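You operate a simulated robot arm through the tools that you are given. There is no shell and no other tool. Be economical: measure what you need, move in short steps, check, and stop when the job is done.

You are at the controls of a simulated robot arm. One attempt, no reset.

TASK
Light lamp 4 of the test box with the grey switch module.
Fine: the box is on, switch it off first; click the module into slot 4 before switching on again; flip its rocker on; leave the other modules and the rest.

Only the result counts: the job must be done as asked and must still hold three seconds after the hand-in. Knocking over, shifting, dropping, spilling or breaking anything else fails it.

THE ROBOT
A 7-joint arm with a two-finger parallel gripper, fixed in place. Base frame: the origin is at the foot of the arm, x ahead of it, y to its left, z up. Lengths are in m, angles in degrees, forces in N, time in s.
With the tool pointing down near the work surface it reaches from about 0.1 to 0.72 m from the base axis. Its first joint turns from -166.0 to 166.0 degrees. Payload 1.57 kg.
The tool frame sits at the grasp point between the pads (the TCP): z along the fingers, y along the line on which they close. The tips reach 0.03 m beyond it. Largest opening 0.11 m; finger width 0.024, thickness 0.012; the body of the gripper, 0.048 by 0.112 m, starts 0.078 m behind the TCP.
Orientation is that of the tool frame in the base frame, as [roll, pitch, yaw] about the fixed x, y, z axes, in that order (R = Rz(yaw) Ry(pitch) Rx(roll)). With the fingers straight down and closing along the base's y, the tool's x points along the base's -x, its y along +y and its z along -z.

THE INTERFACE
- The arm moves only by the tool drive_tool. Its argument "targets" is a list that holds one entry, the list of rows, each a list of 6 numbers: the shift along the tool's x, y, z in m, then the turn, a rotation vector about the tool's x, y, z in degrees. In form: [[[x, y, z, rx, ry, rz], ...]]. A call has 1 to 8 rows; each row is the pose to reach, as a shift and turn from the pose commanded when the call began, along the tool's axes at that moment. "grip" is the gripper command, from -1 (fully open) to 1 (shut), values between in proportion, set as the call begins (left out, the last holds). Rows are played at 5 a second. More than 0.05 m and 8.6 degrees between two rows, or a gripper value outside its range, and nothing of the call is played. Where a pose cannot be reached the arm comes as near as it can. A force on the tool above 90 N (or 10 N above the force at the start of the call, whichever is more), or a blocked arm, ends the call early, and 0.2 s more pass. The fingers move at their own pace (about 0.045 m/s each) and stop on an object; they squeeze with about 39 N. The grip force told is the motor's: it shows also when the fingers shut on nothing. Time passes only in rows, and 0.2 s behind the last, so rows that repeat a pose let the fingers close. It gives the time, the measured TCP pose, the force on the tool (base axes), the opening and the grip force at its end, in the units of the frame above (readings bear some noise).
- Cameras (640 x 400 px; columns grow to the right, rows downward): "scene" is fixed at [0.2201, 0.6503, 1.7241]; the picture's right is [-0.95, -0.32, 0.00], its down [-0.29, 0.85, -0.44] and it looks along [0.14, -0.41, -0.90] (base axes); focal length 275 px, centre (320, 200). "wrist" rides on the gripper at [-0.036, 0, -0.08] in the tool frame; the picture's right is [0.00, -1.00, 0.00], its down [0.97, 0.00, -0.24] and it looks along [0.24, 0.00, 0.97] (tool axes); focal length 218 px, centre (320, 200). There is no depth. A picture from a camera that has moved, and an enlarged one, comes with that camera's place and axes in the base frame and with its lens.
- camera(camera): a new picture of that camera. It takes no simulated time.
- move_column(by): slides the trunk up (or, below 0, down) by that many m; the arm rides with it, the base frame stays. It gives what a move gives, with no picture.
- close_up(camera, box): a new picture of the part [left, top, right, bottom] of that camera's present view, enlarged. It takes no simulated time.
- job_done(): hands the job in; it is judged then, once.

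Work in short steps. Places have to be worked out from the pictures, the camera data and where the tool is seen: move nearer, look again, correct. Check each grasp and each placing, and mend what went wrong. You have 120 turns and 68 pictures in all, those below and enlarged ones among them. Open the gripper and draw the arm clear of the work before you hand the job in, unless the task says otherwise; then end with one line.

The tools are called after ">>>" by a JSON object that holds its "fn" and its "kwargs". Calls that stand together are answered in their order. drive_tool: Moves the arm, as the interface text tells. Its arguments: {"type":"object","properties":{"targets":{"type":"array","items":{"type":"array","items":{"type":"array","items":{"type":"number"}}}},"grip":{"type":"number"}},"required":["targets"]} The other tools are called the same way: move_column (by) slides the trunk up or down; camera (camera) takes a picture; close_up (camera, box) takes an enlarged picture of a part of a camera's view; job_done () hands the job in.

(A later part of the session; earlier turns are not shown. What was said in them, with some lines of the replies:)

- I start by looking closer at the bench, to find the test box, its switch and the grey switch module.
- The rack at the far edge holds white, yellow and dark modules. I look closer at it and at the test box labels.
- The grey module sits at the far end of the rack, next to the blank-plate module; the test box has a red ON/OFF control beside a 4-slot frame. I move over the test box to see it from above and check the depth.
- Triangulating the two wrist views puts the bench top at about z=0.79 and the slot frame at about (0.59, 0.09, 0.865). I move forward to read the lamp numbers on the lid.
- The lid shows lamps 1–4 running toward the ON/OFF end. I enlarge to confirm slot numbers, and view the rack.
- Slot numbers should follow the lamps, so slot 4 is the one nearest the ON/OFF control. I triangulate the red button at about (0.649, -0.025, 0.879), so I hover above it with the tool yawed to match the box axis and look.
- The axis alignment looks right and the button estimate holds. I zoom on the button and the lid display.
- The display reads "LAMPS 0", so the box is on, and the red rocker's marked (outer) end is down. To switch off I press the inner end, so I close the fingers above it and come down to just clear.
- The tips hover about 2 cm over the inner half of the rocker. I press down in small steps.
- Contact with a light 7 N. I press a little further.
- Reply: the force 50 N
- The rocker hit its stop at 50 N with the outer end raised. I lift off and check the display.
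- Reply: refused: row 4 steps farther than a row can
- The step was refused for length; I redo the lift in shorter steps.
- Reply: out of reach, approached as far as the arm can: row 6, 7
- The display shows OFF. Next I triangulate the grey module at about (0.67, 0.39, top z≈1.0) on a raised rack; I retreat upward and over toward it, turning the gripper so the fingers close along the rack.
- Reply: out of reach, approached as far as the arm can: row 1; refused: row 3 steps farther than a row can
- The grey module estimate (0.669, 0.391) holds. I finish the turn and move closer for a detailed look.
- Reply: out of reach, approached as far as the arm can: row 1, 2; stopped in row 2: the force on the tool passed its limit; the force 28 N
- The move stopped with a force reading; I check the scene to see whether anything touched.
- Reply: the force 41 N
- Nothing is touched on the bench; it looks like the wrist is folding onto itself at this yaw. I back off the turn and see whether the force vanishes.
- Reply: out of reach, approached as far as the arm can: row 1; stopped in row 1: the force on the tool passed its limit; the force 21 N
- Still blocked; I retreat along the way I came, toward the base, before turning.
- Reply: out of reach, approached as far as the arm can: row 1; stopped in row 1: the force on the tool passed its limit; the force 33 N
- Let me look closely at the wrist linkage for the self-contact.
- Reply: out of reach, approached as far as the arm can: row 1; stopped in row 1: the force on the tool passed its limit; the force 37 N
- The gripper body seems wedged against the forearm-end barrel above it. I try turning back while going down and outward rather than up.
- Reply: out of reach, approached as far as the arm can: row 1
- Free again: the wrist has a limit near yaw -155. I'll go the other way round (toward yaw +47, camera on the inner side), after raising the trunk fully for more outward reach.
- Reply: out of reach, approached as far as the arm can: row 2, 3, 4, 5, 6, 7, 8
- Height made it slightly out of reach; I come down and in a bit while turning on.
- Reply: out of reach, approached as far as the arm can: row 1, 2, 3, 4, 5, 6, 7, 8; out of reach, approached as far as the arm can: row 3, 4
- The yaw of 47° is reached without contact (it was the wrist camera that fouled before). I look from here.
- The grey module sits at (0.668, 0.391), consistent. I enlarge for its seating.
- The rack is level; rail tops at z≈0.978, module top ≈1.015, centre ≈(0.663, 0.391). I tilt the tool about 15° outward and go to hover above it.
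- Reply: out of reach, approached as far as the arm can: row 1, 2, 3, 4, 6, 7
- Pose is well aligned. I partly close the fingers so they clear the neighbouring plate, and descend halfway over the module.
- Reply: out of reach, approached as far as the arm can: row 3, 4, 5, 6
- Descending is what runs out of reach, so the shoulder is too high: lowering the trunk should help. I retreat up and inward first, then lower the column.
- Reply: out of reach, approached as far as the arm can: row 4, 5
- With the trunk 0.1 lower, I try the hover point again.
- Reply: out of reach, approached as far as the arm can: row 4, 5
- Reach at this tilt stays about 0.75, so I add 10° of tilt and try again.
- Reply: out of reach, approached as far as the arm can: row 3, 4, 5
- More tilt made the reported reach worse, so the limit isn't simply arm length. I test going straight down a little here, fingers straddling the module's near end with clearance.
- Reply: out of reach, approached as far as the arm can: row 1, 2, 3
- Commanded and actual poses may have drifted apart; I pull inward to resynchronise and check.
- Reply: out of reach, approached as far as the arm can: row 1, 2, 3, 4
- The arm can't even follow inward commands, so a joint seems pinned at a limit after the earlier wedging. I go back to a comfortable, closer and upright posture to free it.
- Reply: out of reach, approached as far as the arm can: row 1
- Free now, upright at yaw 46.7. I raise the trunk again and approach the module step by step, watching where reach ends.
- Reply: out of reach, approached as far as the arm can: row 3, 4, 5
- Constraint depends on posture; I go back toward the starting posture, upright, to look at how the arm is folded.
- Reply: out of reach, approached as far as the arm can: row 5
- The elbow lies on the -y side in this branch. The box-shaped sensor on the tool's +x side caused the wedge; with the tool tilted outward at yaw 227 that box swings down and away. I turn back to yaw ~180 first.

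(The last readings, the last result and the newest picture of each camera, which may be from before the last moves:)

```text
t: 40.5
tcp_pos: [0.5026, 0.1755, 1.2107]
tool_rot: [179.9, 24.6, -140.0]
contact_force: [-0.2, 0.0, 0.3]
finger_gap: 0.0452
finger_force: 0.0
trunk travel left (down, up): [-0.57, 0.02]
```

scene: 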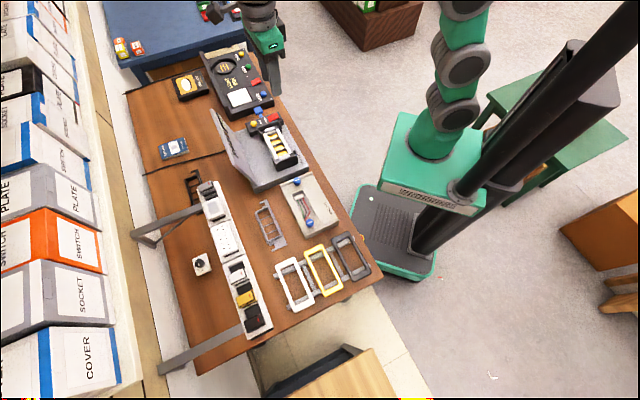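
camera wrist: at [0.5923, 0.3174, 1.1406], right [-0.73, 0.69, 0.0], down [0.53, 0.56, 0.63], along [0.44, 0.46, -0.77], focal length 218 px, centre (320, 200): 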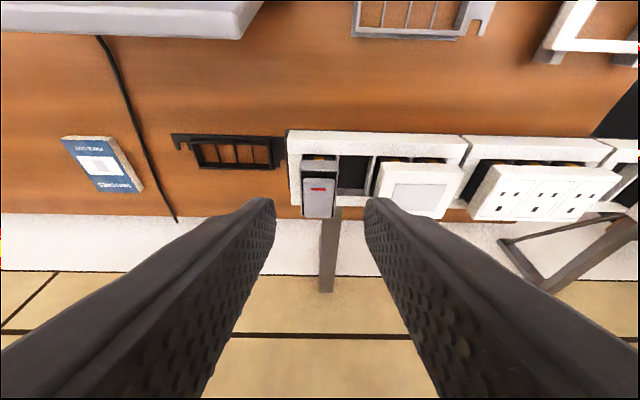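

No reach problem this way. I finish the yaw and move toward the module.

>>> {"fn": "drive_tool", "kwargs": {"targets": [[[0, 0, 0, -2.8, 0, -6.1], [0, 0, 0, -2.8, 0, -6.1]]]}}

>>> {"fn": "drive_tool", "kwargs": {"targets": [[[-0.02, 0.005, 0.03, 0, 0, 0], [-0.04, 0.01, 0.06, 0, 0, 0], [-0.06, 0.015, 0.09, 0, 0, 0], [-0.08, 0.02, 0.11, 0, 0, 0], [-0.1, 0.025, 0.125, 0, 0, 0]]]}}

```text
t: 41.1
tcp_pos: [0.5039, 0.1755, 1.21]
tool_rot: [179.9, 24.6, -133.2]
contact_force: [0.0, 1.0, 0.2]
finger_gap: 0.0451
finger_force: 0.2
trunk travel left (down, up): [-0.57, 0.02]
```

```text
t: 42.3
tcp_pos: [0.5844, 0.3006, 1.1401]
tool_rot: [179.9, 24.5, -133.2]
contact_force: [0.2, -0.7, -0.3]
finger_gap: 0.0453
finger_force: 0.2
trunk travel left (down, up): [-0.57, 0.02]
```

Works well with no force. I go on to a hover just above the module.

>>> {"fn": "drive_tool", "kwargs": {"targets": [[[-0.02, 0.001, 0.025, 0, 0, 0], [-0.04, 0.002, 0.05, 0, 0, 0], [-0.06, 0.004, 0.08, 0, 0, 0], [-0.075, 0.0047, 0.106, 0, 0, 0], [-0.075, 0.0047, 0.106, 0, 0, 0]]]}}

>>> {"fn": "camera", "kwargs": {"camera": "wrist"}}

>>> {"fn": "close_up", "kwargs": {"camera": "scene", "box": [170, 120, 270, 220]}}

```text
t: 43.5
tcp_pos: [0.6579, 0.3826, 1.0745]
tool_rot: [179.9, 24.6, -133.3]
contact_force: [-0.5, 1.1, -0.2]
finger_gap: 0.0451
finger_force: 0.0
trunk travel left (down, up): [-0.57, 0.02]
```

```text
30 pictures are left
camera wrist: at [0.6582, 0.3835, 1.1605], right [0.73, -0.69, 0.0], down [-0.67, -0.72, -0.18], along [0.13, 0.14, -0.98], focal length 218 px, centre (320, 200)
```

wrist: 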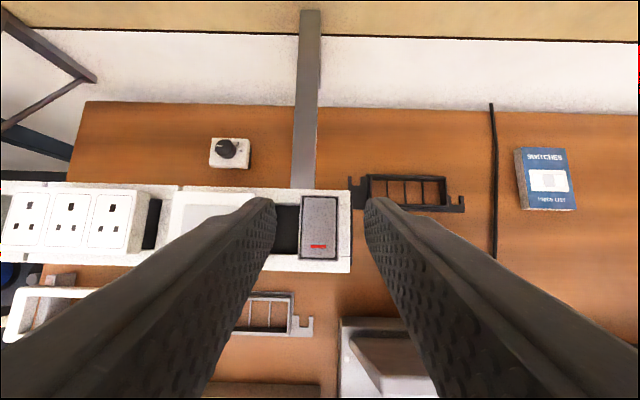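

```text
4.00 times, centred on (220, 170) of scene
camera zoom: at [0.2201, 0.6503, 1.7241], right [-0.95, -0.32, 0.0], down [-0.29, 0.85, -0.44], along [0.14, -0.41, -0.9], focal length 1099 px, centre (720, 320)
```

zoom: 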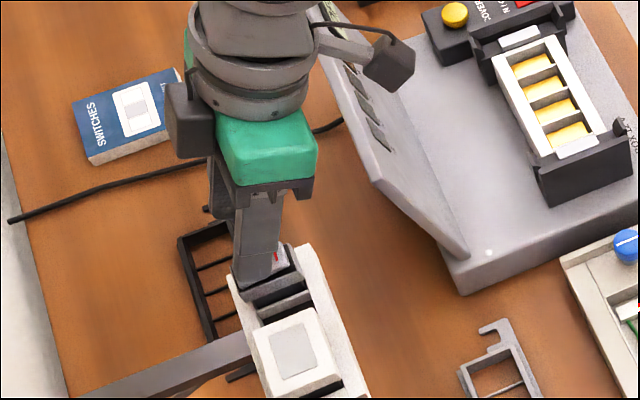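

Well aligned: module centre (0.665, 0.391), fingers straddle it evenly. I lower to about z=1.022 so the tips stay just above the rails.

>>> {"fn": "drive_tool", "kwargs": {"targets": [[[0.003, 0, 0.013, 0, 0, 0], [0.008, 0, 0.027, 0, 0, 0], [0.014, 0, 0.04, 0, 0, 0], [0.018, 0, 0.049, 0, 0, 0], [0.018, 0, 0.049, 0, 0, 0]]]}}

>>> {"fn": "close_up", "kwargs": {"camera": "scene", "box": [175, 150, 255, 210]}}

>>> {"fn": "camera", "kwargs": {"camera": "wrist"}}

```text
t: 44.7
tcp_pos: [0.6614, 0.3846, 1.0212]
tool_rot: [180.0, 24.7, -133.3]
contact_force: [-0.4, -0.4, -0.2]
finger_gap: 0.0447
finger_force: 0.0
trunk travel left (down, up): [-0.57, 0.02]
```

```text
6.67 times, centred on (215, 180) of scene
camera zoom: at [0.2201, 0.6503, 1.7241], right [-0.95, -0.32, 0.0], down [-0.29, 0.85, -0.44], along [0.14, -0.41, -0.9], focal length 1831 px, centre (1020, 333)
```

zoom: 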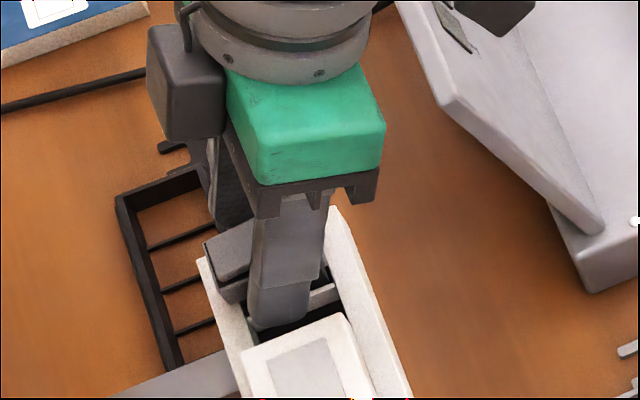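

```text
27 pictures are left
camera wrist: at [0.6615, 0.3847, 1.108], right [0.73, -0.69, 0.0], down [-0.67, -0.72, -0.19], along [0.13, 0.14, -0.98], focal length 218 px, centre (320, 200)
```

wrist: 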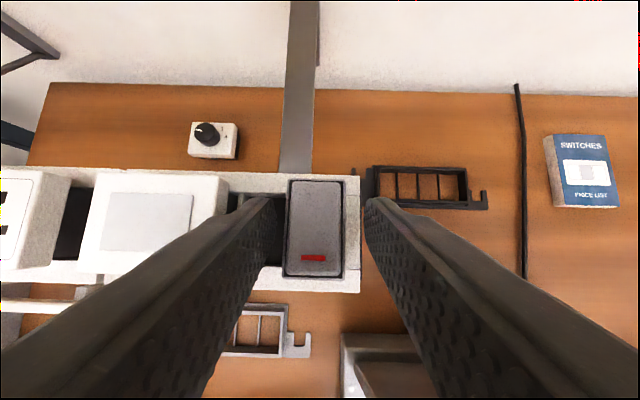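

The fingers straddle the module cleanly; a 1.5 mm sideways centring, then I close.

>>> {"fn": "drive_tool", "kwargs": {"targets": [[[0, 0.0017, 0, 0, 0, 0], [0, 0.0017, 0, 0, 0, 0], [0, 0.0017, 0, 0, 0, 0], [0, 0.0017, 0, 0, 0, 0], [0, 0.0017, 0, 0, 0, 0]]], "grip": 1}}

```text
t: 45.9
tcp_pos: [0.6602, 0.3862, 1.0216]
tool_rot: [179.9, 24.5, -133.4]
contact_force: [-0.5, 0.1, -0.4]
finger_gap: 0.0267
finger_force: 37.3
trunk travel left (down, up): [-0.57, 0.02]
```

Gripped at 26.7 mm. I lift straight up slowly.

>>> {"fn": "drive_tool", "kwargs": {"targets": [[[-0.0021, 0, -0.0045, 0, 0, 0], [-0.0042, 0, -0.009, 0, 0, 0], [-0.0083, 0, -0.018, 0, 0, 0], [-0.0125, 0, -0.027, 0, 0, 0], [-0.0208, 0, -0.0455, 0, 0, 0], [-0.03, 0, -0.065, 0, 0, 0]]]}}

>>> {"fn": "camera", "kwargs": {"camera": "wrist"}}

>>> {"fn": "close_up", "kwargs": {"camera": "scene", "box": [170, 120, 270, 220]}}

```text
t: 47.3
tcp_pos: [0.6584, 0.3871, 1.0941]
tool_rot: [179.9, 24.5, -133.3]
contact_force: [-0.2, 0.2, -0.6]
finger_gap: 0.0269
finger_force: 37.0
trunk travel left (down, up): [-0.57, 0.02]
```

```text
26 pictures are left
camera wrist: at [0.6585, 0.3869, 1.1796], right [0.73, -0.68, 0.0], down [-0.67, -0.72, -0.18], along [0.12, 0.14, -0.98], focal length 218 px, centre (320, 200)
```

wrist: 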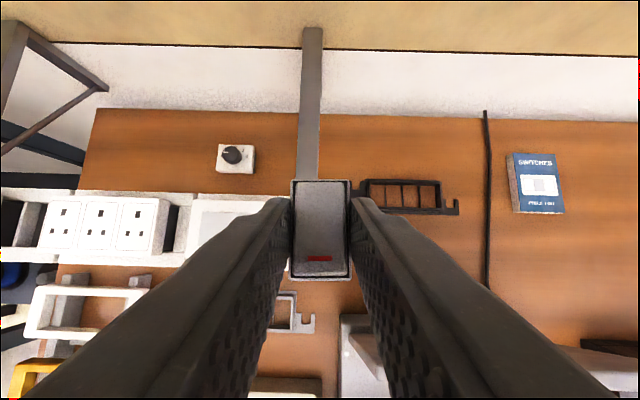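

```text
4.00 times, centred on (220, 170) of scene
camera zoom: at [0.2201, 0.6503, 1.7241], right [-0.95, -0.32, 0.0], down [-0.29, 0.85, -0.44], along [0.14, -0.41, -0.9], focal length 1099 px, centre (720, 320)
```

zoom: 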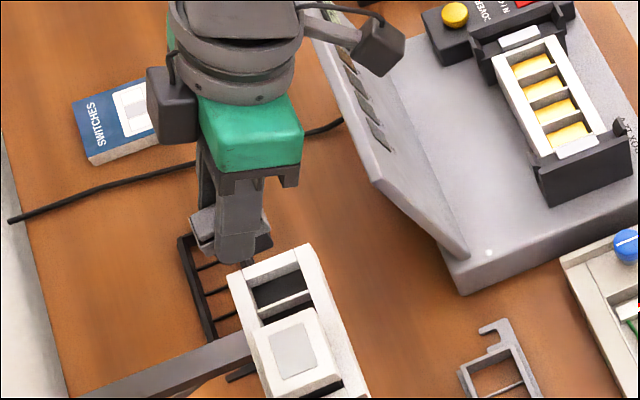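

The module is held, upright with its red mark toward the robot. I carry it (raised a bit over the lid) toward the test box.

>>> {"fn": "drive_tool", "kwargs": {"targets": [[[-0.0125, 0, -0.027, 0, 0, 0], [0.018, -0.019, -0.041, 0, 0, 0], [0.048, -0.039, -0.055, 0, 0, 0], [0.078, -0.058, -0.069, 0, 0, 0], [0.108, -0.078, -0.082, 0, 0, 0], [0.138, -0.097, -0.096, 0, 0, 0], [0.168, -0.117, -0.11, 0, 0, 0], [0.198, -0.136, -0.123, 0, 0, 0]]]}}

>>> {"fn": "drive_tool", "kwargs": {"targets": [[[0.03, -0.019, -0.013, 0, 0, 0], [0.06, -0.038, -0.026, 0, 0, 0], [0.088, -0.057, -0.04, 0, 0, 0], [0.1, -0.057, -0.012, 0, 0, 0], [0.1, -0.057, -0.012, 0, 0, 0]]]}}

>>> {"fn": "camera", "kwargs": {"camera": "wrist"}}

```text
t: 49.1
tcp_pos: [0.6013, 0.123, 1.1201]
tool_rot: [179.8, 24.5, -133.2]
contact_force: [-0.2, 0.7, 0.0]
finger_gap: 0.0271
finger_force: 37.7
trunk travel left (down, up): [-0.57, 0.02]
```

```text
t: 50.3
tcp_pos: [0.5758, 0.0149, 1.0886]
tool_rot: [179.9, 24.5, -133.3]
contact_force: [0.2, 0.6, -0.5]
finger_gap: 0.0268
finger_force: 37.5
trunk travel left (down, up): [-0.57, 0.02]
```

```text
24 pictures are left
camera wrist: at [0.5763, 0.0153, 1.1754], right [0.73, -0.68, 0.0], down [-0.67, -0.72, -0.18], along [0.12, 0.14, -0.98], focal length 218 px, centre (320, 200)
```

wrist: 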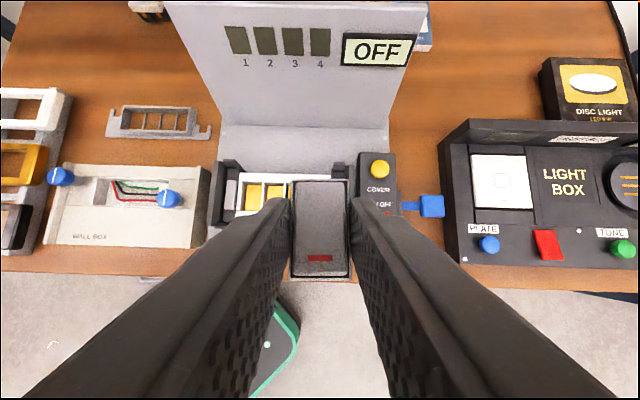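

I shift 6 cm toward the robot so slot 4 comes into view above the held module.

>>> {"fn": "drive_tool", "kwargs": {"targets": [[[0.027, 0, -0.0125, 0, 0, 0], [0.0545, 0, -0.025, 0, 0, 0], [0.0545, 0, -0.025, 0, 0, 0]]]}}

>>> {"fn": "close_up", "kwargs": {"camera": "wrist", "box": [200, 90, 440, 240]}}

```text
t: 51.1
tcp_pos: [0.5356, -0.0257, 1.0907]
tool_rot: [179.8, 24.5, -133.3]
contact_force: [0.6, -1.1, -0.6]
finger_gap: 0.0268
finger_force: 38.2
trunk travel left (down, up): [-0.57, 0.02]
```

```text
2.67 times, centred on (320, 165) of wrist
camera zoom: at [0.5352, -0.0261, 1.1767], right [0.73, -0.69, 0.0], down [-0.67, -0.72, -0.18], along [0.13, 0.14, -0.98], focal length 582 px, centre (320, 293)
```

zoom: 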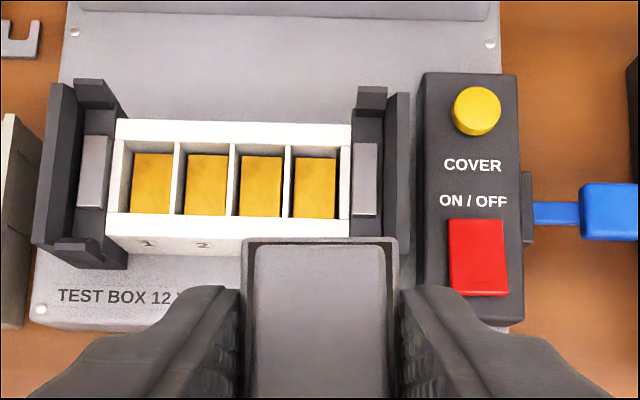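

Slot numbers 1, 2… are on the inner rail, so slot 4 is the right-hand one. I get rail top z≈0.885 and slot 4 centre ≈(0.612, 0.059). I check the held module's shape from the side.

>>> {"fn": "close_up", "kwargs": {"camera": "scene", "box": [260, 50, 330, 120]}}

```text
5.71 times, centred on (295, 85) of scene
camera zoom: at [0.2201, 0.6503, 1.7241], right [-0.95, -0.32, 0.0], down [-0.29, 0.85, -0.44], along [0.14, -0.41, -0.9], focal length 1570 px, centre (463, 857)
```

zoom: 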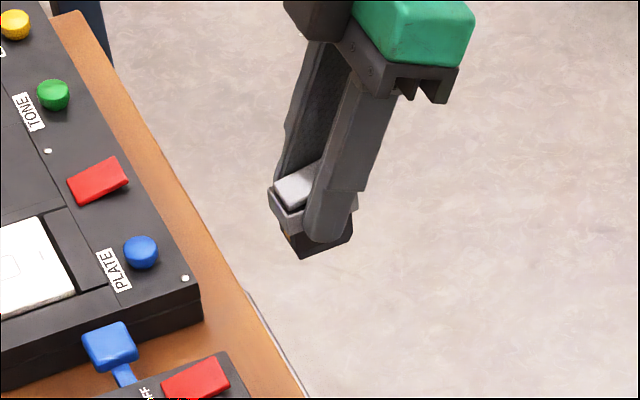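

The module is a grey cap with a dark body below, cap centre 5.5 mm outward of the TCP. I correct yaw by 2° (frame axis), move above slot 4 and lower to z≈1.0, still clear.

>>> {"fn": "drive_tool", "kwargs": {"targets": [[[-0.033, 0.001, 0.015, 0.4, 0, 0.9], [-0.066, 0.002, 0.03, 0.8, 0, 1.8], [-0.0985, 0.0027, 0.0451, 0.8, 0, 1.8], [-0.0798, 0.0027, 0.086, 0.8, 0, 1.8], [-0.0611, 0.0027, 0.1269, 0.8, 0, 1.8], [-0.0611, 0.0027, 0.1269, 0.8, 0, 1.8]]]}}

>>> {"fn": "close_up", "kwargs": {"camera": "wrist", "box": [200, 120, 440, 300]}}

>>> {"fn": "close_up", "kwargs": {"camera": "scene", "box": [240, 90, 320, 170]}}

```text
t: 52.5
tcp_pos: [0.6052, 0.053, 1.0005]
tool_rot: [180.0, 24.5, -135.2]
contact_force: [1.3, 0.0, -1.1]
finger_gap: 0.0269
finger_force: 37.6
trunk travel left (down, up): [-0.57, 0.02]
```

```text
2.22 times, centred on (320, 210) of wrist
camera zoom: at [0.6054, 0.0528, 1.0867], right [0.7, -0.71, 0.0], down [-0.7, -0.69, -0.18], along [0.13, 0.13, -0.98], focal length 485 px, centre (320, 178)
```

zoom: 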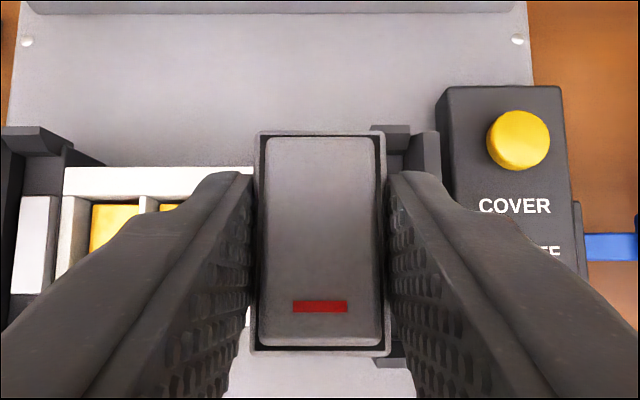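

```text
5.00 times, centred on (280, 130) of scene
camera zoom: at [0.2201, 0.6503, 1.7241], right [-0.95, -0.32, 0.0], down [-0.29, 0.85, -0.44], along [0.14, -0.41, -0.9], focal length 1373 px, centre (520, 550)
```

zoom: 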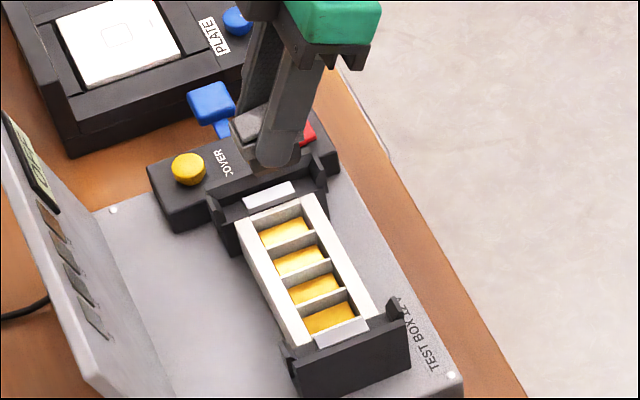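

Alignment reads good; refined rail z≈0.88 and I need ~5.5 mm further outward. I shift and lower to z≈0.945, watching force.

>>> {"fn": "drive_tool", "kwargs": {"targets": [[[-0.0052, 0, 0.0024, 0, 0, 0], [-0.0052, 0, 0.0024, 0, 0, 0], [0.003, 0, 0.0204, 0, 0, 0], [0.0115, 0, 0.0388, 0, 0, 0], [0.0177, 0, 0.0524, 0, 0, 0], [0.0177, 0, 0.0524, 0, 0, 0]]]}}

>>> {"fn": "close_up", "kwargs": {"camera": "scene", "box": [250, 105, 320, 165]}}

>>> {"fn": "close_up", "kwargs": {"camera": "wrist", "box": [200, 120, 440, 300]}}

```text
t: 53.9
tcp_pos: [0.6104, 0.0576, 0.9454]
tool_rot: [179.9, 24.6, -135.3]
contact_force: [0.2, -0.5, -0.5]
finger_gap: 0.027
finger_force: 38.3
trunk travel left (down, up): [-0.57, 0.02]
```

```text
6.67 times, centred on (285, 135) of scene
camera zoom: at [0.2201, 0.6503, 1.7241], right [-0.95, -0.32, 0.0], down [-0.29, 0.85, -0.44], along [0.14, -0.41, -0.9], focal length 1831 px, centre (553, 633)
```

zoom: 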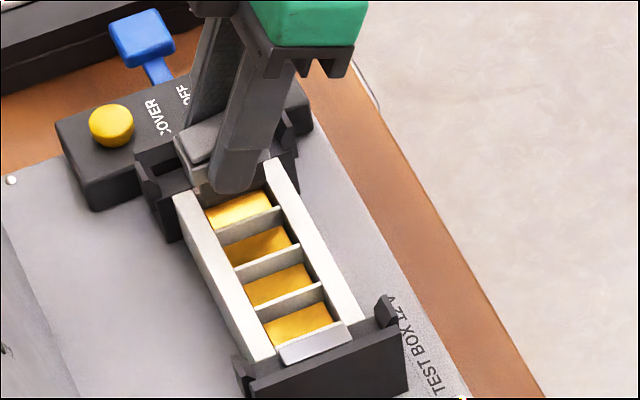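

```text
2.22 times, centred on (320, 210) of wrist
camera zoom: at [0.6097, 0.0566, 1.0325], right [0.7, -0.71, 0.0], down [-0.7, -0.69, -0.18], along [0.13, 0.13, -0.98], focal length 485 px, centre (320, 178)
```

zoom: 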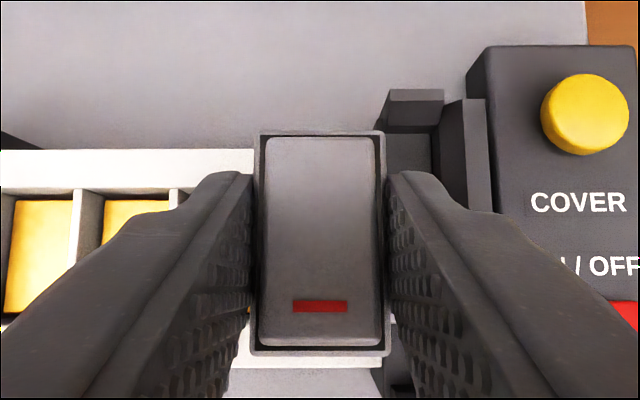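

Both rails are visible now: I'm about 2 mm too far outward and 1 mm to the left. I correct and lower 15 mm.

>>> {"fn": "drive_tool", "kwargs": {"targets": [[[0.002, -0.0012, -0.0009, 0, 0, 0], [0.002, -0.0012, -0.0009, 0, 0, 0], [0.0041, -0.0012, 0.0036, 0, 0, 0], [0.0062, -0.0012, 0.0082, 0, 0, 0], [0.0082, -0.0012, 0.0127, 0, 0, 0]]]}}

>>> {"fn": "close_up", "kwargs": {"camera": "wrist", "box": [200, 120, 440, 300]}}

```text
t: 55.1
tcp_pos: [0.6094, 0.0552, 0.9317]
tool_rot: [180.0, 24.5, -135.4]
contact_force: [0.7, -1.0, -0.6]
finger_gap: 0.0269
finger_force: 37.6
trunk travel left (down, up): [-0.57, 0.02]
```

```text
2.22 times, centred on (320, 210) of wrist
camera zoom: at [0.6102, 0.055, 1.018], right [0.7, -0.71, 0.0], down [-0.7, -0.69, -0.18], along [0.13, 0.13, -0.98], focal length 485 px, centre (320, 178)
```

zoom: 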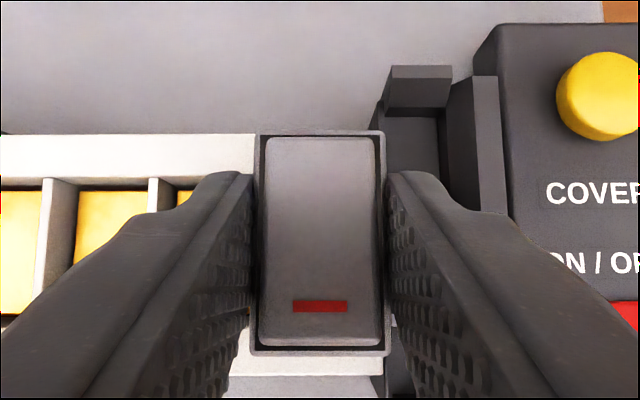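

Centred in both directions now. I keep lowering in small steps until contact.

>>> {"fn": "drive_tool", "kwargs": {"targets": [[[0.0017, 0, 0.0036, 0, 0, 0], [0.0033, 0, 0.0073, 0, 0, 0], [0.005, 0, 0.0109, 0, 0, 0]]]}}

```text
t: 55.9
tcp_pos: [0.609, 0.0551, 0.92]
tool_rot: [-180.0, 24.5, -135.2]
contact_force: [-1.2, -1.3, 4.5]
finger_gap: 0.0268
finger_force: 37.6
trunk travel left (down, up): [-0.57, 0.02]
```

Light contact at z=0.920. I press on by small steps.

>>> {"fn": "drive_tool", "kwargs": {"targets": [[[0.0008, 0, 0.0018, 0, 0, 0], [0.0017, 0, 0.0036, 0, 0, 0], [0.0025, 0, 0.0055, 0, 0, 0]]]}}

>>> {"fn": "close_up", "kwargs": {"camera": "wrist", "box": [200, 120, 440, 300]}}

>>> {"fn": "close_up", "kwargs": {"camera": "scene", "box": [255, 105, 315, 155]}}

```text
t: 56.7
tcp_pos: [0.6084, 0.0547, 0.9171]
tool_rot: [-179.9, 24.9, -135.1]
contact_force: [-3.2, 0.6, 20.2]
finger_gap: 0.0267
finger_force: 37.7
trunk travel left (down, up): [-0.57, 0.02]
```

```text
2.22 times, centred on (320, 210) of wrist
camera zoom: at [0.6092, 0.0553, 1.0035], right [0.71, -0.71, 0.0], down [-0.7, -0.69, -0.19], along [0.14, 0.13, -0.98], focal length 485 px, centre (320, 178)
```

zoom: 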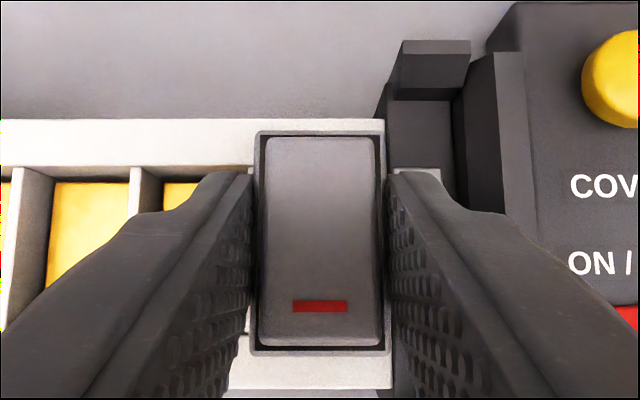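

```text
8.00 times, centred on (285, 130) of scene
camera zoom: at [0.2201, 0.6503, 1.7241], right [-0.95, -0.32, 0.0], down [-0.29, 0.85, -0.44], along [0.14, -0.41, -0.9], focal length 2198 px, centre (600, 760)
```

zoom: 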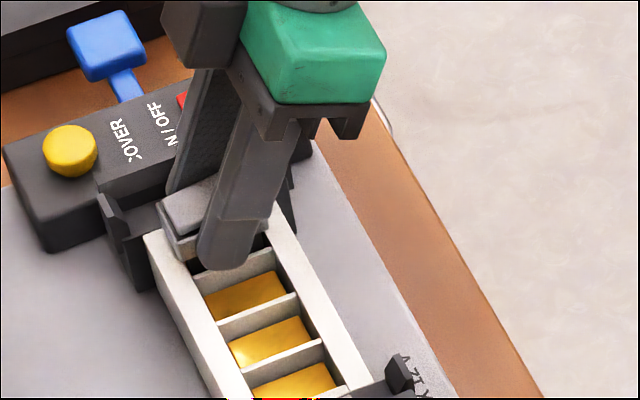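

The module is in the slot, but a fingertip may now be resting on the frame's end bar. I open slightly, rise, and look at the seating.

>>> {"fn": "drive_tool", "kwargs": {"targets": [[[0.0012, 0, 0.0027, 0, 0, 0], [0.0012, 0, 0.0027, 0, 0, 0], [-0.0042, 0, -0.009, 0, 0, 0], [-0.0125, 0, -0.027, 0, 0, 0], [-0.025, 0, -0.0545, 0, 0, 0], [-0.0375, 0, -0.082, 0, 0, 0]]], "grip": 0.36}}

>>> {"fn": "camera", "kwargs": {"camera": "wrist"}}

>>> {"fn": "close_up", "kwargs": {"camera": "scene", "box": [255, 105, 315, 155]}}

```text
t: 58.1
tcp_pos: [0.6124, 0.0523, 1.0017]
tool_rot: [179.7, 24.4, -135.2]
contact_force: [-0.1, 0.4, -0.2]
finger_gap: 0.0352
finger_force: 0.0
trunk travel left (down, up): [-0.57, 0.02]
```

```text
14 pictures are left
camera wrist: at [0.6119, 0.0532, 1.0893], right [0.7, -0.71, 0.0], down [-0.7, -0.69, -0.18], along [0.13, 0.13, -0.98], focal length 218 px, centre (320, 200)
```

wrist: 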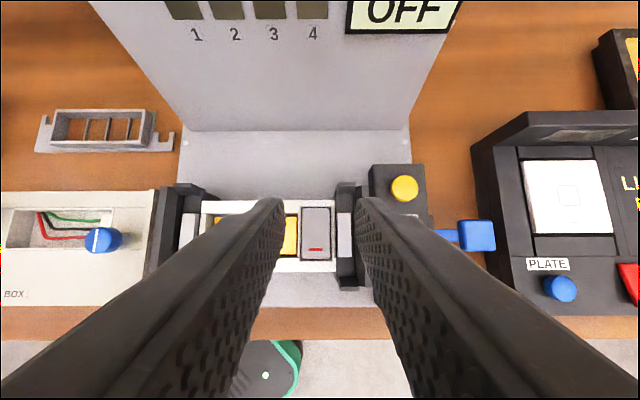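

```text
8.00 times, centred on (285, 130) of scene
camera zoom: at [0.2201, 0.6503, 1.7241], right [-0.95, -0.32, 0.0], down [-0.29, 0.85, -0.44], along [0.14, -0.41, -0.9], focal length 2198 px, centre (600, 760)
```

zoom: 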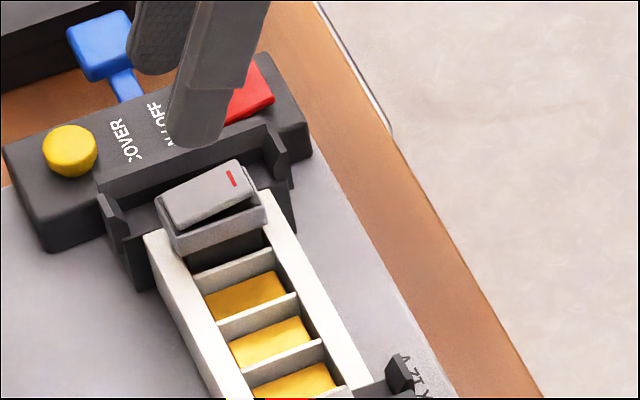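

The module stands in slot 4, not yet fully seated, its rocker off (marked end up). I close the fingers and bring the tips over its centre to push it home.

>>> {"fn": "drive_tool", "kwargs": {"targets": [[[-0.003, 0.0045, 0.0014, 0, 0, 0], [-0.003, 0.0045, 0.0014, 0, 0, 0], [-0.003, 0.0045, 0.0014, 0, 0, 0], [0.005, 0.0045, 0.019, 0, 0, 0], [0.013, 0.0045, 0.0365, 0, 0, 0], [0.0155, 0.0045, 0.042, 0, 0, 0]]], "grip": 1}}

>>> {"fn": "close_up", "kwargs": {"camera": "wrist", "box": [200, 120, 440, 270]}}

```text
t: 59.5
tcp_pos: [0.6097, 0.0596, 0.9598]
tool_rot: [179.8, 24.7, -135.2]
contact_force: [-0.4, 0.3, -0.2]
finger_gap: 0.0
finger_force: 21.5
trunk travel left (down, up): [-0.57, 0.02]
```

```text
2.67 times, centred on (320, 195) of wrist
camera zoom: at [0.6101, 0.0595, 1.0454], right [0.7, -0.71, 0.0], down [-0.7, -0.69, -0.19], along [0.13, 0.13, -0.98], focal length 582 px, centre (320, 213)
```

zoom: 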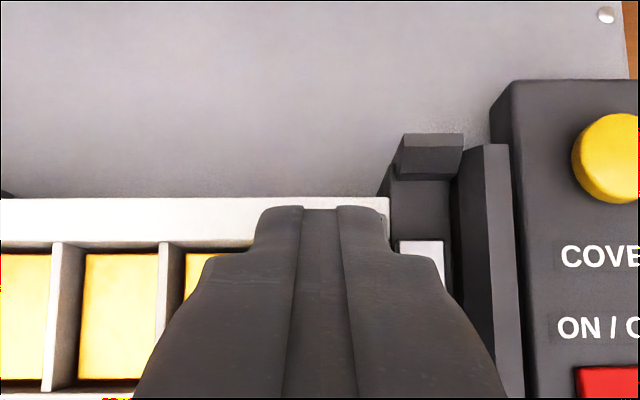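

Slightly left by ~2.5 mm; I correct and press down in steps.

>>> {"fn": "drive_tool", "kwargs": {"targets": [[[0.0025, -0.0025, 0.0055, 0, 0, 0], [0.005, -0.0025, 0.011, 0, 0, 0], [0.0067, -0.0025, 0.0146, 0, 0, 0], [0.0083, -0.0025, 0.018, 0, 0, 0]]]}}

```text
t: 60.5
tcp_pos: [0.6111, 0.0592, 0.9402]
tool_rot: [180.0, 24.7, -135.1]
contact_force: [0.5, -0.7, 4.3]
finger_gap: 0.0001
finger_force: 21.3
trunk travel left (down, up): [-0.57, 0.02]
```

>>> {"fn": "drive_tool", "kwargs": {"targets": [[[0.0012, 0, 0.0027, 0, 0, 0], [0.0025, 0, 0.0055, 0, 0, 0], [0.0037, 0, 0.0082, 0, 0, 0], [0.005, 0, 0.0109, 0, 0, 0]]]}}

```text
t: 61.5
tcp_pos: [0.6103, 0.0584, 0.9378]
tool_rot: [-179.5, 25.3, -134.9]
contact_force: [-15.5, -4.8, 62.3]
finger_gap: 0.0001
finger_force: 21.5
trunk travel left (down, up): [-0.57, 0.02]
```

62 N with only 2.5 mm travel. I push a little more, then look.

>>> {"fn": "drive_tool", "kwargs": {"targets": [[[0.0008, 0, 0.0018, 0, 0, 0], [0.0012, 0, 0.0027, 0, 0, 0]]]}}

>>> {"fn": "drive_tool", "kwargs": {"targets": [[[-0.0083, 0, -0.018, 0, 0, 0], [-0.0208, 0, -0.0455, 0, 0, 0], [-0.0333, 0, -0.073, 0, 0, 0], [-0.0458, 0, -0.1, 0, 0, 0]]]}}

>>> {"fn": "close_up", "kwargs": {"camera": "scene", "box": [255, 105, 315, 155]}}

```text
t: 62.1
tcp_pos: [0.6117, 0.0579, 0.9376]
tool_rot: [-179.0, 25.6, -134.7]
contact_force: [-22.1, -2.4, 81.2]
finger_gap: 0.0
finger_force: 21.3
trunk travel left (down, up): [-0.57, 0.02]
```

```text
t: 63.1
tcp_pos: [0.6108, 0.0591, 1.0353]
tool_rot: [179.8, 24.6, -135.2]
contact_force: [0.0, 0.6, -1.0]
finger_gap: 0.0002
finger_force: 20.5
trunk travel left (down, up): [-0.57, 0.02]
```

```text
8.00 times, centred on (285, 130) of scene
camera zoom: at [0.2201, 0.6503, 1.7241], right [-0.95, -0.32, 0.0], down [-0.29, 0.85, -0.44], along [0.14, -0.41, -0.9], focal length 2198 px, centre (600, 760)
```

zoom: 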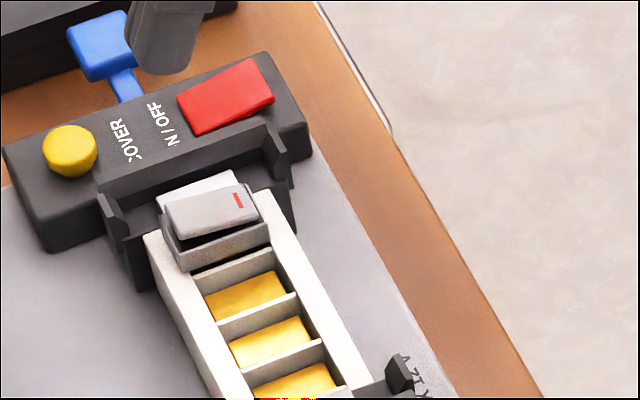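

The module dropped and clicked home (cap now close to the rails). Next I flip its rocker: press the red-marked, raised inner end.

>>> {"fn": "drive_tool", "kwargs": {"targets": [[[0.0122, -0.0015, -0.0056, 0, 0, 0], [0.027, -0.0015, 0.027, 0, 0, 0], [0.041, -0.0015, 0.057, 0, 0, 0], [0.0455, -0.0015, 0.067, 0, 0, 0], [0.0455, -0.0015, 0.067, 0, 0, 0]]]}}

>>> {"fn": "drive_tool", "kwargs": {"targets": [[[0.0025, 0, 0.0055, 0, 0, 0], [0.0042, 0, 0.0091, 0, 0, 0], [0.0058, 0, 0.0127, 0, 0, 0]]]}}

```text
t: 64.3
tcp_pos: [0.6027, 0.0487, 0.9564]
tool_rot: [179.9, 24.6, -135.3]
contact_force: [-0.3, 0.5, -0.9]
finger_gap: 0.0
finger_force: 21.0
trunk travel left (down, up): [-0.57, 0.02]
```

```text
t: 65.1
tcp_pos: [0.6024, 0.0488, 0.9418]
tool_rot: [179.9, 24.6, -135.3]
contact_force: [0.4, 0.9, -0.4]
finger_gap: 0.0
finger_force: 21.9
trunk travel left (down, up): [-0.57, 0.02]
```

No contact yet at 0.942; I continue in small steps.

>>> {"fn": "drive_tool", "kwargs": {"targets": [[[0.0012, 0, 0.0027, 0, 0, 0], [0.0025, 0, 0.0055, 0, 0, 0], [0.0037, 0, 0.0082, 0, 0, 0]]]}}

```text
t: 65.9
tcp_pos: [0.603, 0.0491, 0.9373]
tool_rot: [-179.8, 24.8, -135.2]
contact_force: [-7.1, -2.3, 19.7]
finger_gap: 0.0001
finger_force: 21.5
trunk travel left (down, up): [-0.57, 0.02]
```

>>> {"fn": "drive_tool", "kwargs": {"targets": [[[0.0008, 0, 0.0018, 0, 0, 0], [0.0017, 0, 0.0036, 0, 0, 0]]]}}

>>> {"fn": "drive_tool", "kwargs": {"targets": [[[-0.0083, 0, -0.018, 0, 0, 0], [-0.0208, 0, -0.0455, 0, 0, 0], [-0.0333, 0, -0.073, 0, 0, 0], [-0.0458, 0, -0.1, 0, 0, 0]]]}}

>>> {"fn": "close_up", "kwargs": {"camera": "scene", "box": [255, 105, 315, 155]}}

```text
t: 66.5
tcp_pos: [0.603, 0.0481, 0.9358]
tool_rot: [-179.5, 25.2, -134.9]
contact_force: [-5.6, -1.8, 49.7]
finger_gap: 0.0
finger_force: 21.0
trunk travel left (down, up): [-0.57, 0.02]
```

```text
t: 67.5
tcp_pos: [0.6029, 0.0483, 1.039]
tool_rot: [179.8, 24.6, -135.2]
contact_force: [-0.1, -0.2, -0.6]
finger_gap: 0.0
finger_force: 21.5
trunk travel left (down, up): [-0.57, 0.02]
```

```text
8.00 times, centred on (285, 130) of scene
camera zoom: at [0.2201, 0.6503, 1.7241], right [-0.95, -0.32, 0.0], down [-0.29, 0.85, -0.44], along [0.14, -0.41, -0.9], focal length 2198 px, centre (600, 760)
```

zoom: 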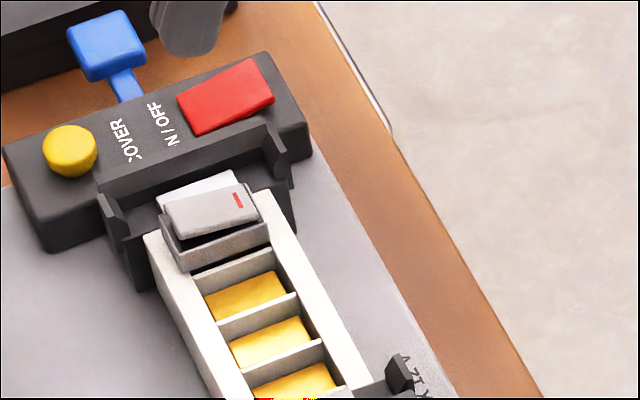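

The rocker looks unchanged, so the tip probably landed on the rim. I look from the wrist to locate the marked end exactly.

>>> {"fn": "drive_tool", "kwargs": {"targets": [[[0.03, 0, -0.0137, 0, 0, 0], [0.0545, 0, -0.025, 0, 0, 0], [0.0545, 0, -0.025, 0, 0, 0]]]}}

>>> {"fn": "close_up", "kwargs": {"camera": "wrist", "box": [240, 90, 400, 210]}}

```text
t: 68.3
tcp_pos: [0.5583, 0.0037, 1.036]
tool_rot: [179.9, 24.4, -135.1]
contact_force: [0.7, -0.1, -0.3]
finger_gap: 0.0001
finger_force: 21.7
trunk travel left (down, up): [-0.57, 0.02]
```

```text
3.33 times, centred on (320, 150) of wrist
camera zoom: at [0.5597, 0.0046, 1.1226], right [0.7, -0.71, 0.0], down [-0.7, -0.69, -0.18], along [0.13, 0.13, -0.98], focal length 728 px, centre (320, 367)
```

zoom: 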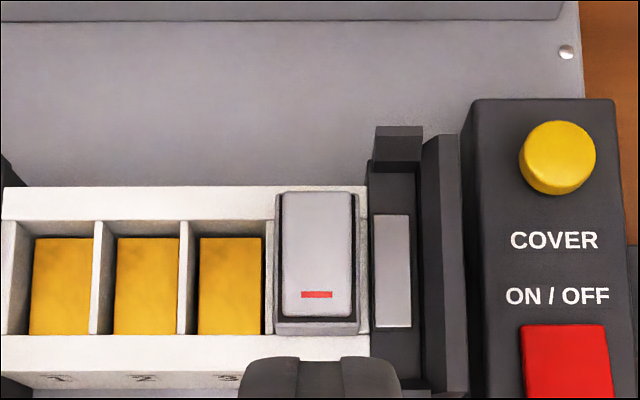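

The mark is at outward coordinate ~0.463 and rocker end ~0.456; the rounded tips touched nearer the pivot than intended. I press again, 8 mm further toward the robot.

>>> {"fn": "drive_tool", "kwargs": {"targets": [[[-0.025, 0.001, 0.0115, 0, 0, 0], [-0.0502, 0.001, 0.023, 0, 0, 0], [-0.034, 0.001, 0.058, 0, 0, 0], [-0.0185, 0.001, 0.092, 0, 0, 0], [-0.0144, 0.001, 0.1012, 0, 0, 0], [-0.0144, 0.001, 0.1012, 0, 0, 0]]]}}

>>> {"fn": "drive_tool", "kwargs": {"targets": [[[0.0025, 0, 0.0055, 0, 0, 0], [0.0042, 0, 0.0091, 0, 0, 0], [0.005, 0, 0.0109, 0, 0, 0]]]}}

```text
t: 69.7
tcp_pos: [0.5975, 0.0437, 0.9494]
tool_rot: [179.9, 24.5, -135.3]
contact_force: [0.1, 0.2, 0.4]
finger_gap: 0.0001
finger_force: 20.7
trunk travel left (down, up): [-0.57, 0.02]
```

```text
t: 70.5
tcp_pos: [0.5986, 0.0433, 0.9393]
tool_rot: [180.0, 24.5, -135.1]
contact_force: [-0.4, 0.2, -0.6]
finger_gap: 0.0
finger_force: 21.1
trunk travel left (down, up): [-0.57, 0.02]
```

>>> {"fn": "drive_tool", "kwargs": {"targets": [[[0.0012, 0, 0.0027, 0, 0, 0], [0.0025, 0, 0.0055, 0, 0, 0]]]}}

>>> {"fn": "drive_tool", "kwargs": {"targets": [[[0.0008, 0, 0.0018, 0, 0, 0], [0.0017, 0, 0.0036, 0, 0, 0]]]}}

```text
t: 71.1
tcp_pos: [0.5984, 0.0445, 0.9346]
tool_rot: [-180.0, 24.7, -135.2]
contact_force: [-2.9, -0.4, 10.2]
finger_gap: 0.0001
finger_force: 21.5
trunk travel left (down, up): [-0.57, 0.02]
```

```text
t: 71.7
tcp_pos: [0.5988, 0.0453, 0.9343]
tool_rot: [-179.7, 25.0, -135.1]
contact_force: [-4.6, -4.1, 33.4]
finger_gap: 0.0001
finger_force: 21.5
trunk travel left (down, up): [-0.57, 0.02]
```

Contact came lower than before, which may mean the marked end is already down. I lift off and compare closely.

>>> {"fn": "drive_tool", "kwargs": {"targets": [[[-0.0083, 0, -0.018, 0, 0, 0], [-0.0208, 0, -0.0455, 0, 0, 0], [-0.0108, 0, -0.0775, 0, 0, 0], [0.019, 0, -0.091, 0, 0, 0], [0.044, 0, -0.103, 0, 0, 0]]]}}

>>> {"fn": "close_up", "kwargs": {"camera": "scene", "box": [270, 118, 294, 142]}}

>>> {"fn": "close_up", "kwargs": {"camera": "wrist", "box": [290, 100, 370, 180]}}

```text
t: 72.9
tcp_pos: [0.5368, -0.0132, 1.003]
tool_rot: [179.9, 24.5, -135.2]
contact_force: [0.3, -0.2, -0.1]
finger_gap: 0.0
finger_force: 21.3
trunk travel left (down, up): [-0.57, 0.02]
```

```text
16.00 times, centred on (282, 130) of scene
camera zoom: at [0.2201, 0.6503, 1.7241], right [-0.95, -0.32, 0.0], down [-0.29, 0.85, -0.44], along [0.14, -0.41, -0.9], focal length 4395 px, centre (928, 1320)
```

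zoom: 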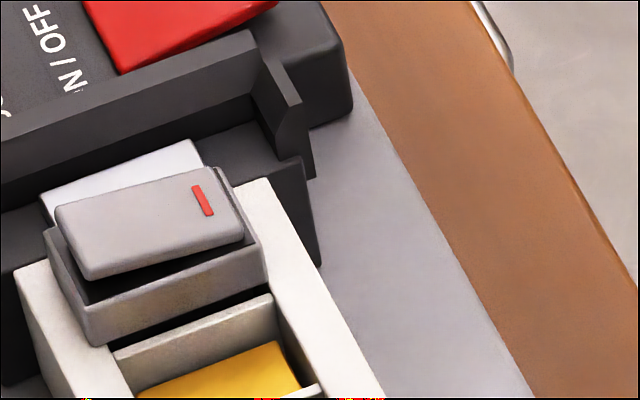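

```text
5.00 times, centred on (330, 140) of wrist
camera zoom: at [0.5378, -0.0128, 1.0903], right [0.7, -0.71, 0.0], down [-0.7, -0.69, -0.18], along [0.13, 0.13, -0.98], focal length 1091 px, centre (270, 500)
```

zoom: 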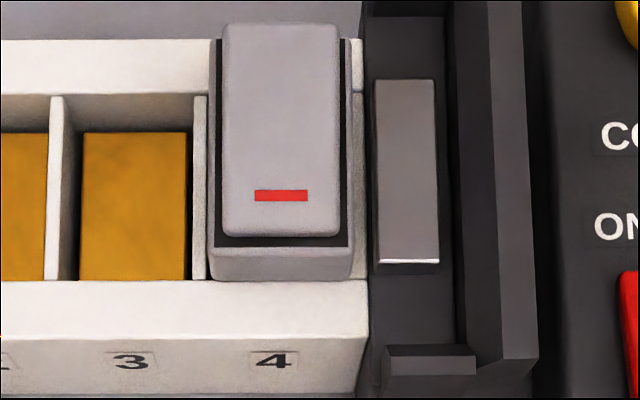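

The rocker is flipped: its marked end is now down, flush with the rim, in slot 4. Now I switch the box on: go over the red rocker and press its marked (robot-side) end.

>>> {"fn": "drive_tool", "kwargs": {"targets": [[[-0.015, -0.03, 0.007, 0, 0, 0], [-0.03, -0.06, 0.014, 0, 0, 0], [-0.0448, -0.0898, 0.0205, 0, 0, 0], [-0.034, -0.0898, 0.0446, 0, 0, 0], [-0.0228, -0.0898, 0.0687, 0, 0, 0], [-0.0228, -0.0898, 0.0687, 0, 0, 0]]]}}

>>> {"fn": "close_up", "kwargs": {"camera": "wrist", "box": [200, 100, 440, 250]}}

```text
t: 74.3
tcp_pos: [0.6378, -0.0412, 0.949]
tool_rot: [179.8, 24.6, -135.2]
contact_force: [0.3, -0.3, -0.1]
finger_gap: 0.0001
finger_force: 21.4
trunk travel left (down, up): [-0.57, 0.02]
```

```text
2.67 times, centred on (320, 175) of wrist
camera zoom: at [0.6371, -0.0418, 1.0355], right [0.7, -0.71, 0.0], down [-0.7, -0.69, -0.18], along [0.13, 0.13, -0.98], focal length 582 px, centre (320, 267)
```

zoom: 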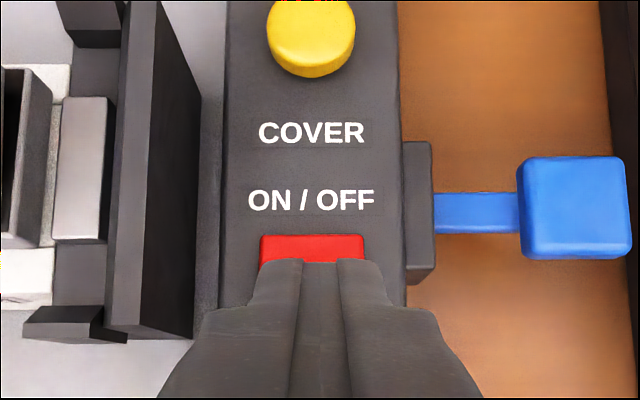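

The tips are over the marked half; I shift 5 mm further toward its end and press.

>>> {"fn": "drive_tool", "kwargs": {"targets": [[[0.0045, 0.0015, -0.0021, 0, 0, 0], [0.0115, 0.0015, 0.0134, 0, 0, 0], [0.0157, 0.0015, 0.0225, 0, 0, 0], [0.0174, 0.0015, 0.0261, 0, 0, 0], [0.0187, 0.0015, 0.0289, 0, 0, 0]]]}}

>>> {"fn": "drive_tool", "kwargs": {"targets": [[[0.0012, 0, 0.0027, 0, 0, 0], [0.0025, 0, 0.0055, 0, 0, 0]]]}}

```text
t: 75.5
tcp_pos: [0.6332, -0.0442, 0.9188]
tool_rot: [179.9, 24.5, -135.4]
contact_force: [-0.1, -0.8, 0.3]
finger_gap: 0.0
finger_force: 21.2
trunk travel left (down, up): [-0.57, 0.02]
```

```text
t: 76.1
tcp_pos: [0.6337, -0.0434, 0.9128]
tool_rot: [179.9, 24.6, -135.2]
contact_force: [0.8, 0.5, 0.0]
finger_gap: 0.0001
finger_force: 21.4
trunk travel left (down, up): [-0.57, 0.02]
```

>>> {"fn": "drive_tool", "kwargs": {"targets": [[[0.0012, 0, 0.0027, 0, 0, 0], [0.0025, 0, 0.0055, 0, 0, 0]]]}}

>>> {"fn": "drive_tool", "kwargs": {"targets": [[[0.0008, 0, 0.0018, 0, 0, 0], [0.0017, 0, 0.0036, 0, 0, 0]]]}}

```text
t: 76.7
tcp_pos: [0.6337, -0.043, 0.9068]
tool_rot: [180.0, 24.6, -135.1]
contact_force: [-6.5, 1.2, 16.0]
finger_gap: 0.0002
finger_force: 21.4
trunk travel left (down, up): [-0.57, 0.02]
```

```text
t: 77.3
tcp_pos: [0.6339, -0.0433, 0.9075]
tool_rot: [-179.5, 25.0, -134.9]
contact_force: [-10.3, 6.3, 45.6]
finger_gap: 0.0002
finger_force: 21.4
trunk travel left (down, up): [-0.57, 0.02]
```

Firm stop at 46 N. I lift off, draw back and look at the display and lamps.

>>> {"fn": "drive_tool", "kwargs": {"targets": [[[-0.0083, 0, -0.018, 0, 0, 0], [-0.0208, 0, -0.0455, 0, 0, 0], [-0.0333, 0, -0.0727, 0, 0, 0], [-0.0125, 0, -0.105, 0, 0, 0], [0.02, 0, -0.13, 0, 0, 0], [0.055, 0, -0.15, 0, 0, 0]]]}}

>>> {"fn": "camera", "kwargs": {"camera": "wrist"}}

```text
t: 78.7
tcp_pos: [0.5531, -0.1259, 1.0144]
tool_rot: [179.9, 24.5, -135.2]
contact_force: [-0.7, -0.1, 0.2]
finger_gap: 0.0
finger_force: 21.1
trunk travel left (down, up): [-0.57, 0.02]
```

```text
5 pictures are left
camera wrist: at [0.554, -0.126, 1.1008], right [0.7, -0.71, 0.0], down [-0.7, -0.69, -0.18], along [0.13, 0.13, -0.98], focal length 218 px, centre (320, 200)
```

wrist: 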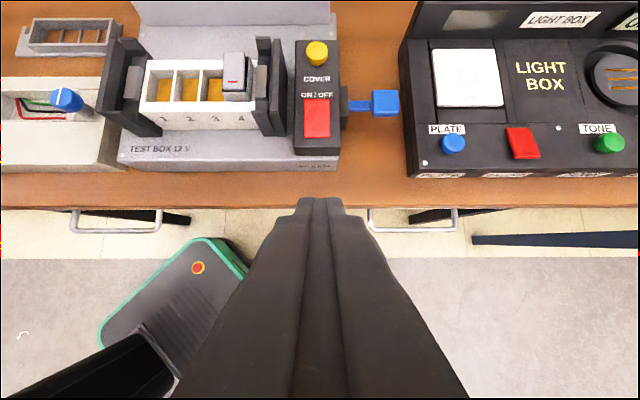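

I open the gripper and move up and over to see the lid.

>>> {"fn": "drive_tool", "kwargs": {"targets": [[[-0.025, 0.012, -0.03, 0, 0, 0], [-0.05, 0.025, -0.055, 0, 0, 0], [-0.07, 0.04, -0.07, 0, 0, 0], [-0.087, 0.055, -0.075, 0, 0, 0], [-0.087, 0.055, -0.075, 0, 0, 0]]], "grip": -1}}

>>> {"fn": "camera", "kwargs": {"camera": "wrist"}}

```text
t: 79.9
tcp_pos: [0.5483, -0.0509, 1.1206]
tool_rot: [179.9, 24.4, -135.2]
contact_force: [0.1, 0.3, -0.1]
finger_gap: 0.104
finger_force: 0.0
trunk travel left (down, up): [-0.57, 0.02]
```

```text
4 pictures are left
camera wrist: at [0.5487, -0.0503, 1.2075], right [0.7, -0.71, 0.0], down [-0.7, -0.69, -0.18], along [0.13, 0.13, -0.98], focal length 218 px, centre (320, 200)
```

wrist: 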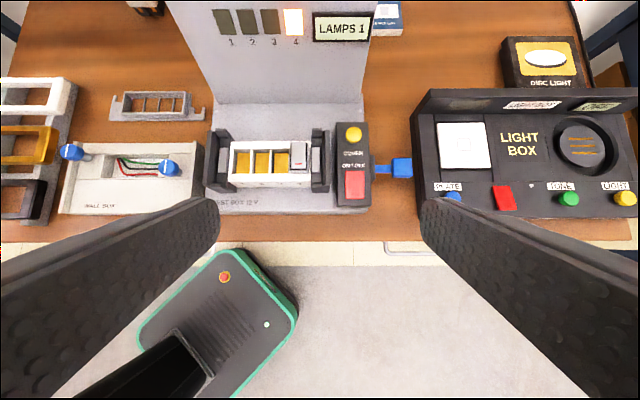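

Lamp 4 is lit and the display reads "LAMPS 1". I draw the arm a bit further clear, then hand in.

>>> {"fn": "drive_tool", "kwargs": {"targets": [[[0.02, 0, -0.03, 0, 0, 0], [0.04, 0, -0.06, 0, 0, 0], [0.06, 0, -0.08, 0, 0, 0], [0.06, 0, -0.08, 0, 0, 0]]]}}

>>> {"fn": "camera", "kwargs": {"camera": "scene"}}

```text
t: 80.9
tcp_pos: [0.4861, -0.1153, 1.1724]
tool_rot: [180.0, 24.5, -135.3]
contact_force: [-0.3, -0.7, 0.1]
finger_gap: 0.1099
finger_force: 0.1
trunk travel left (down, up): [-0.57, 0.02]
```

```text
3 pictures are left
```

scene: 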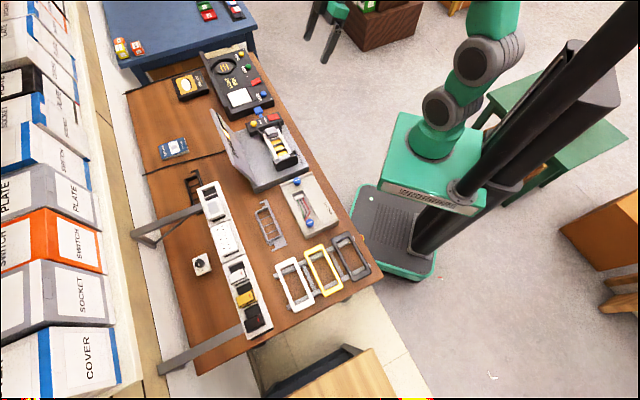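

Everything else is in place, the arm is clear, and lamp 4 is lit; I hand the job in.

>>> {"fn": "job_done", "kwargs": {}}

```text
The job is handed in.
```

Lamp 4 is lit and the display reads "LAMPS 1": I switched the box off, clicked the grey module into slot 4, flipped its rocker on, then switched the box back on, and the other modules look untouched.
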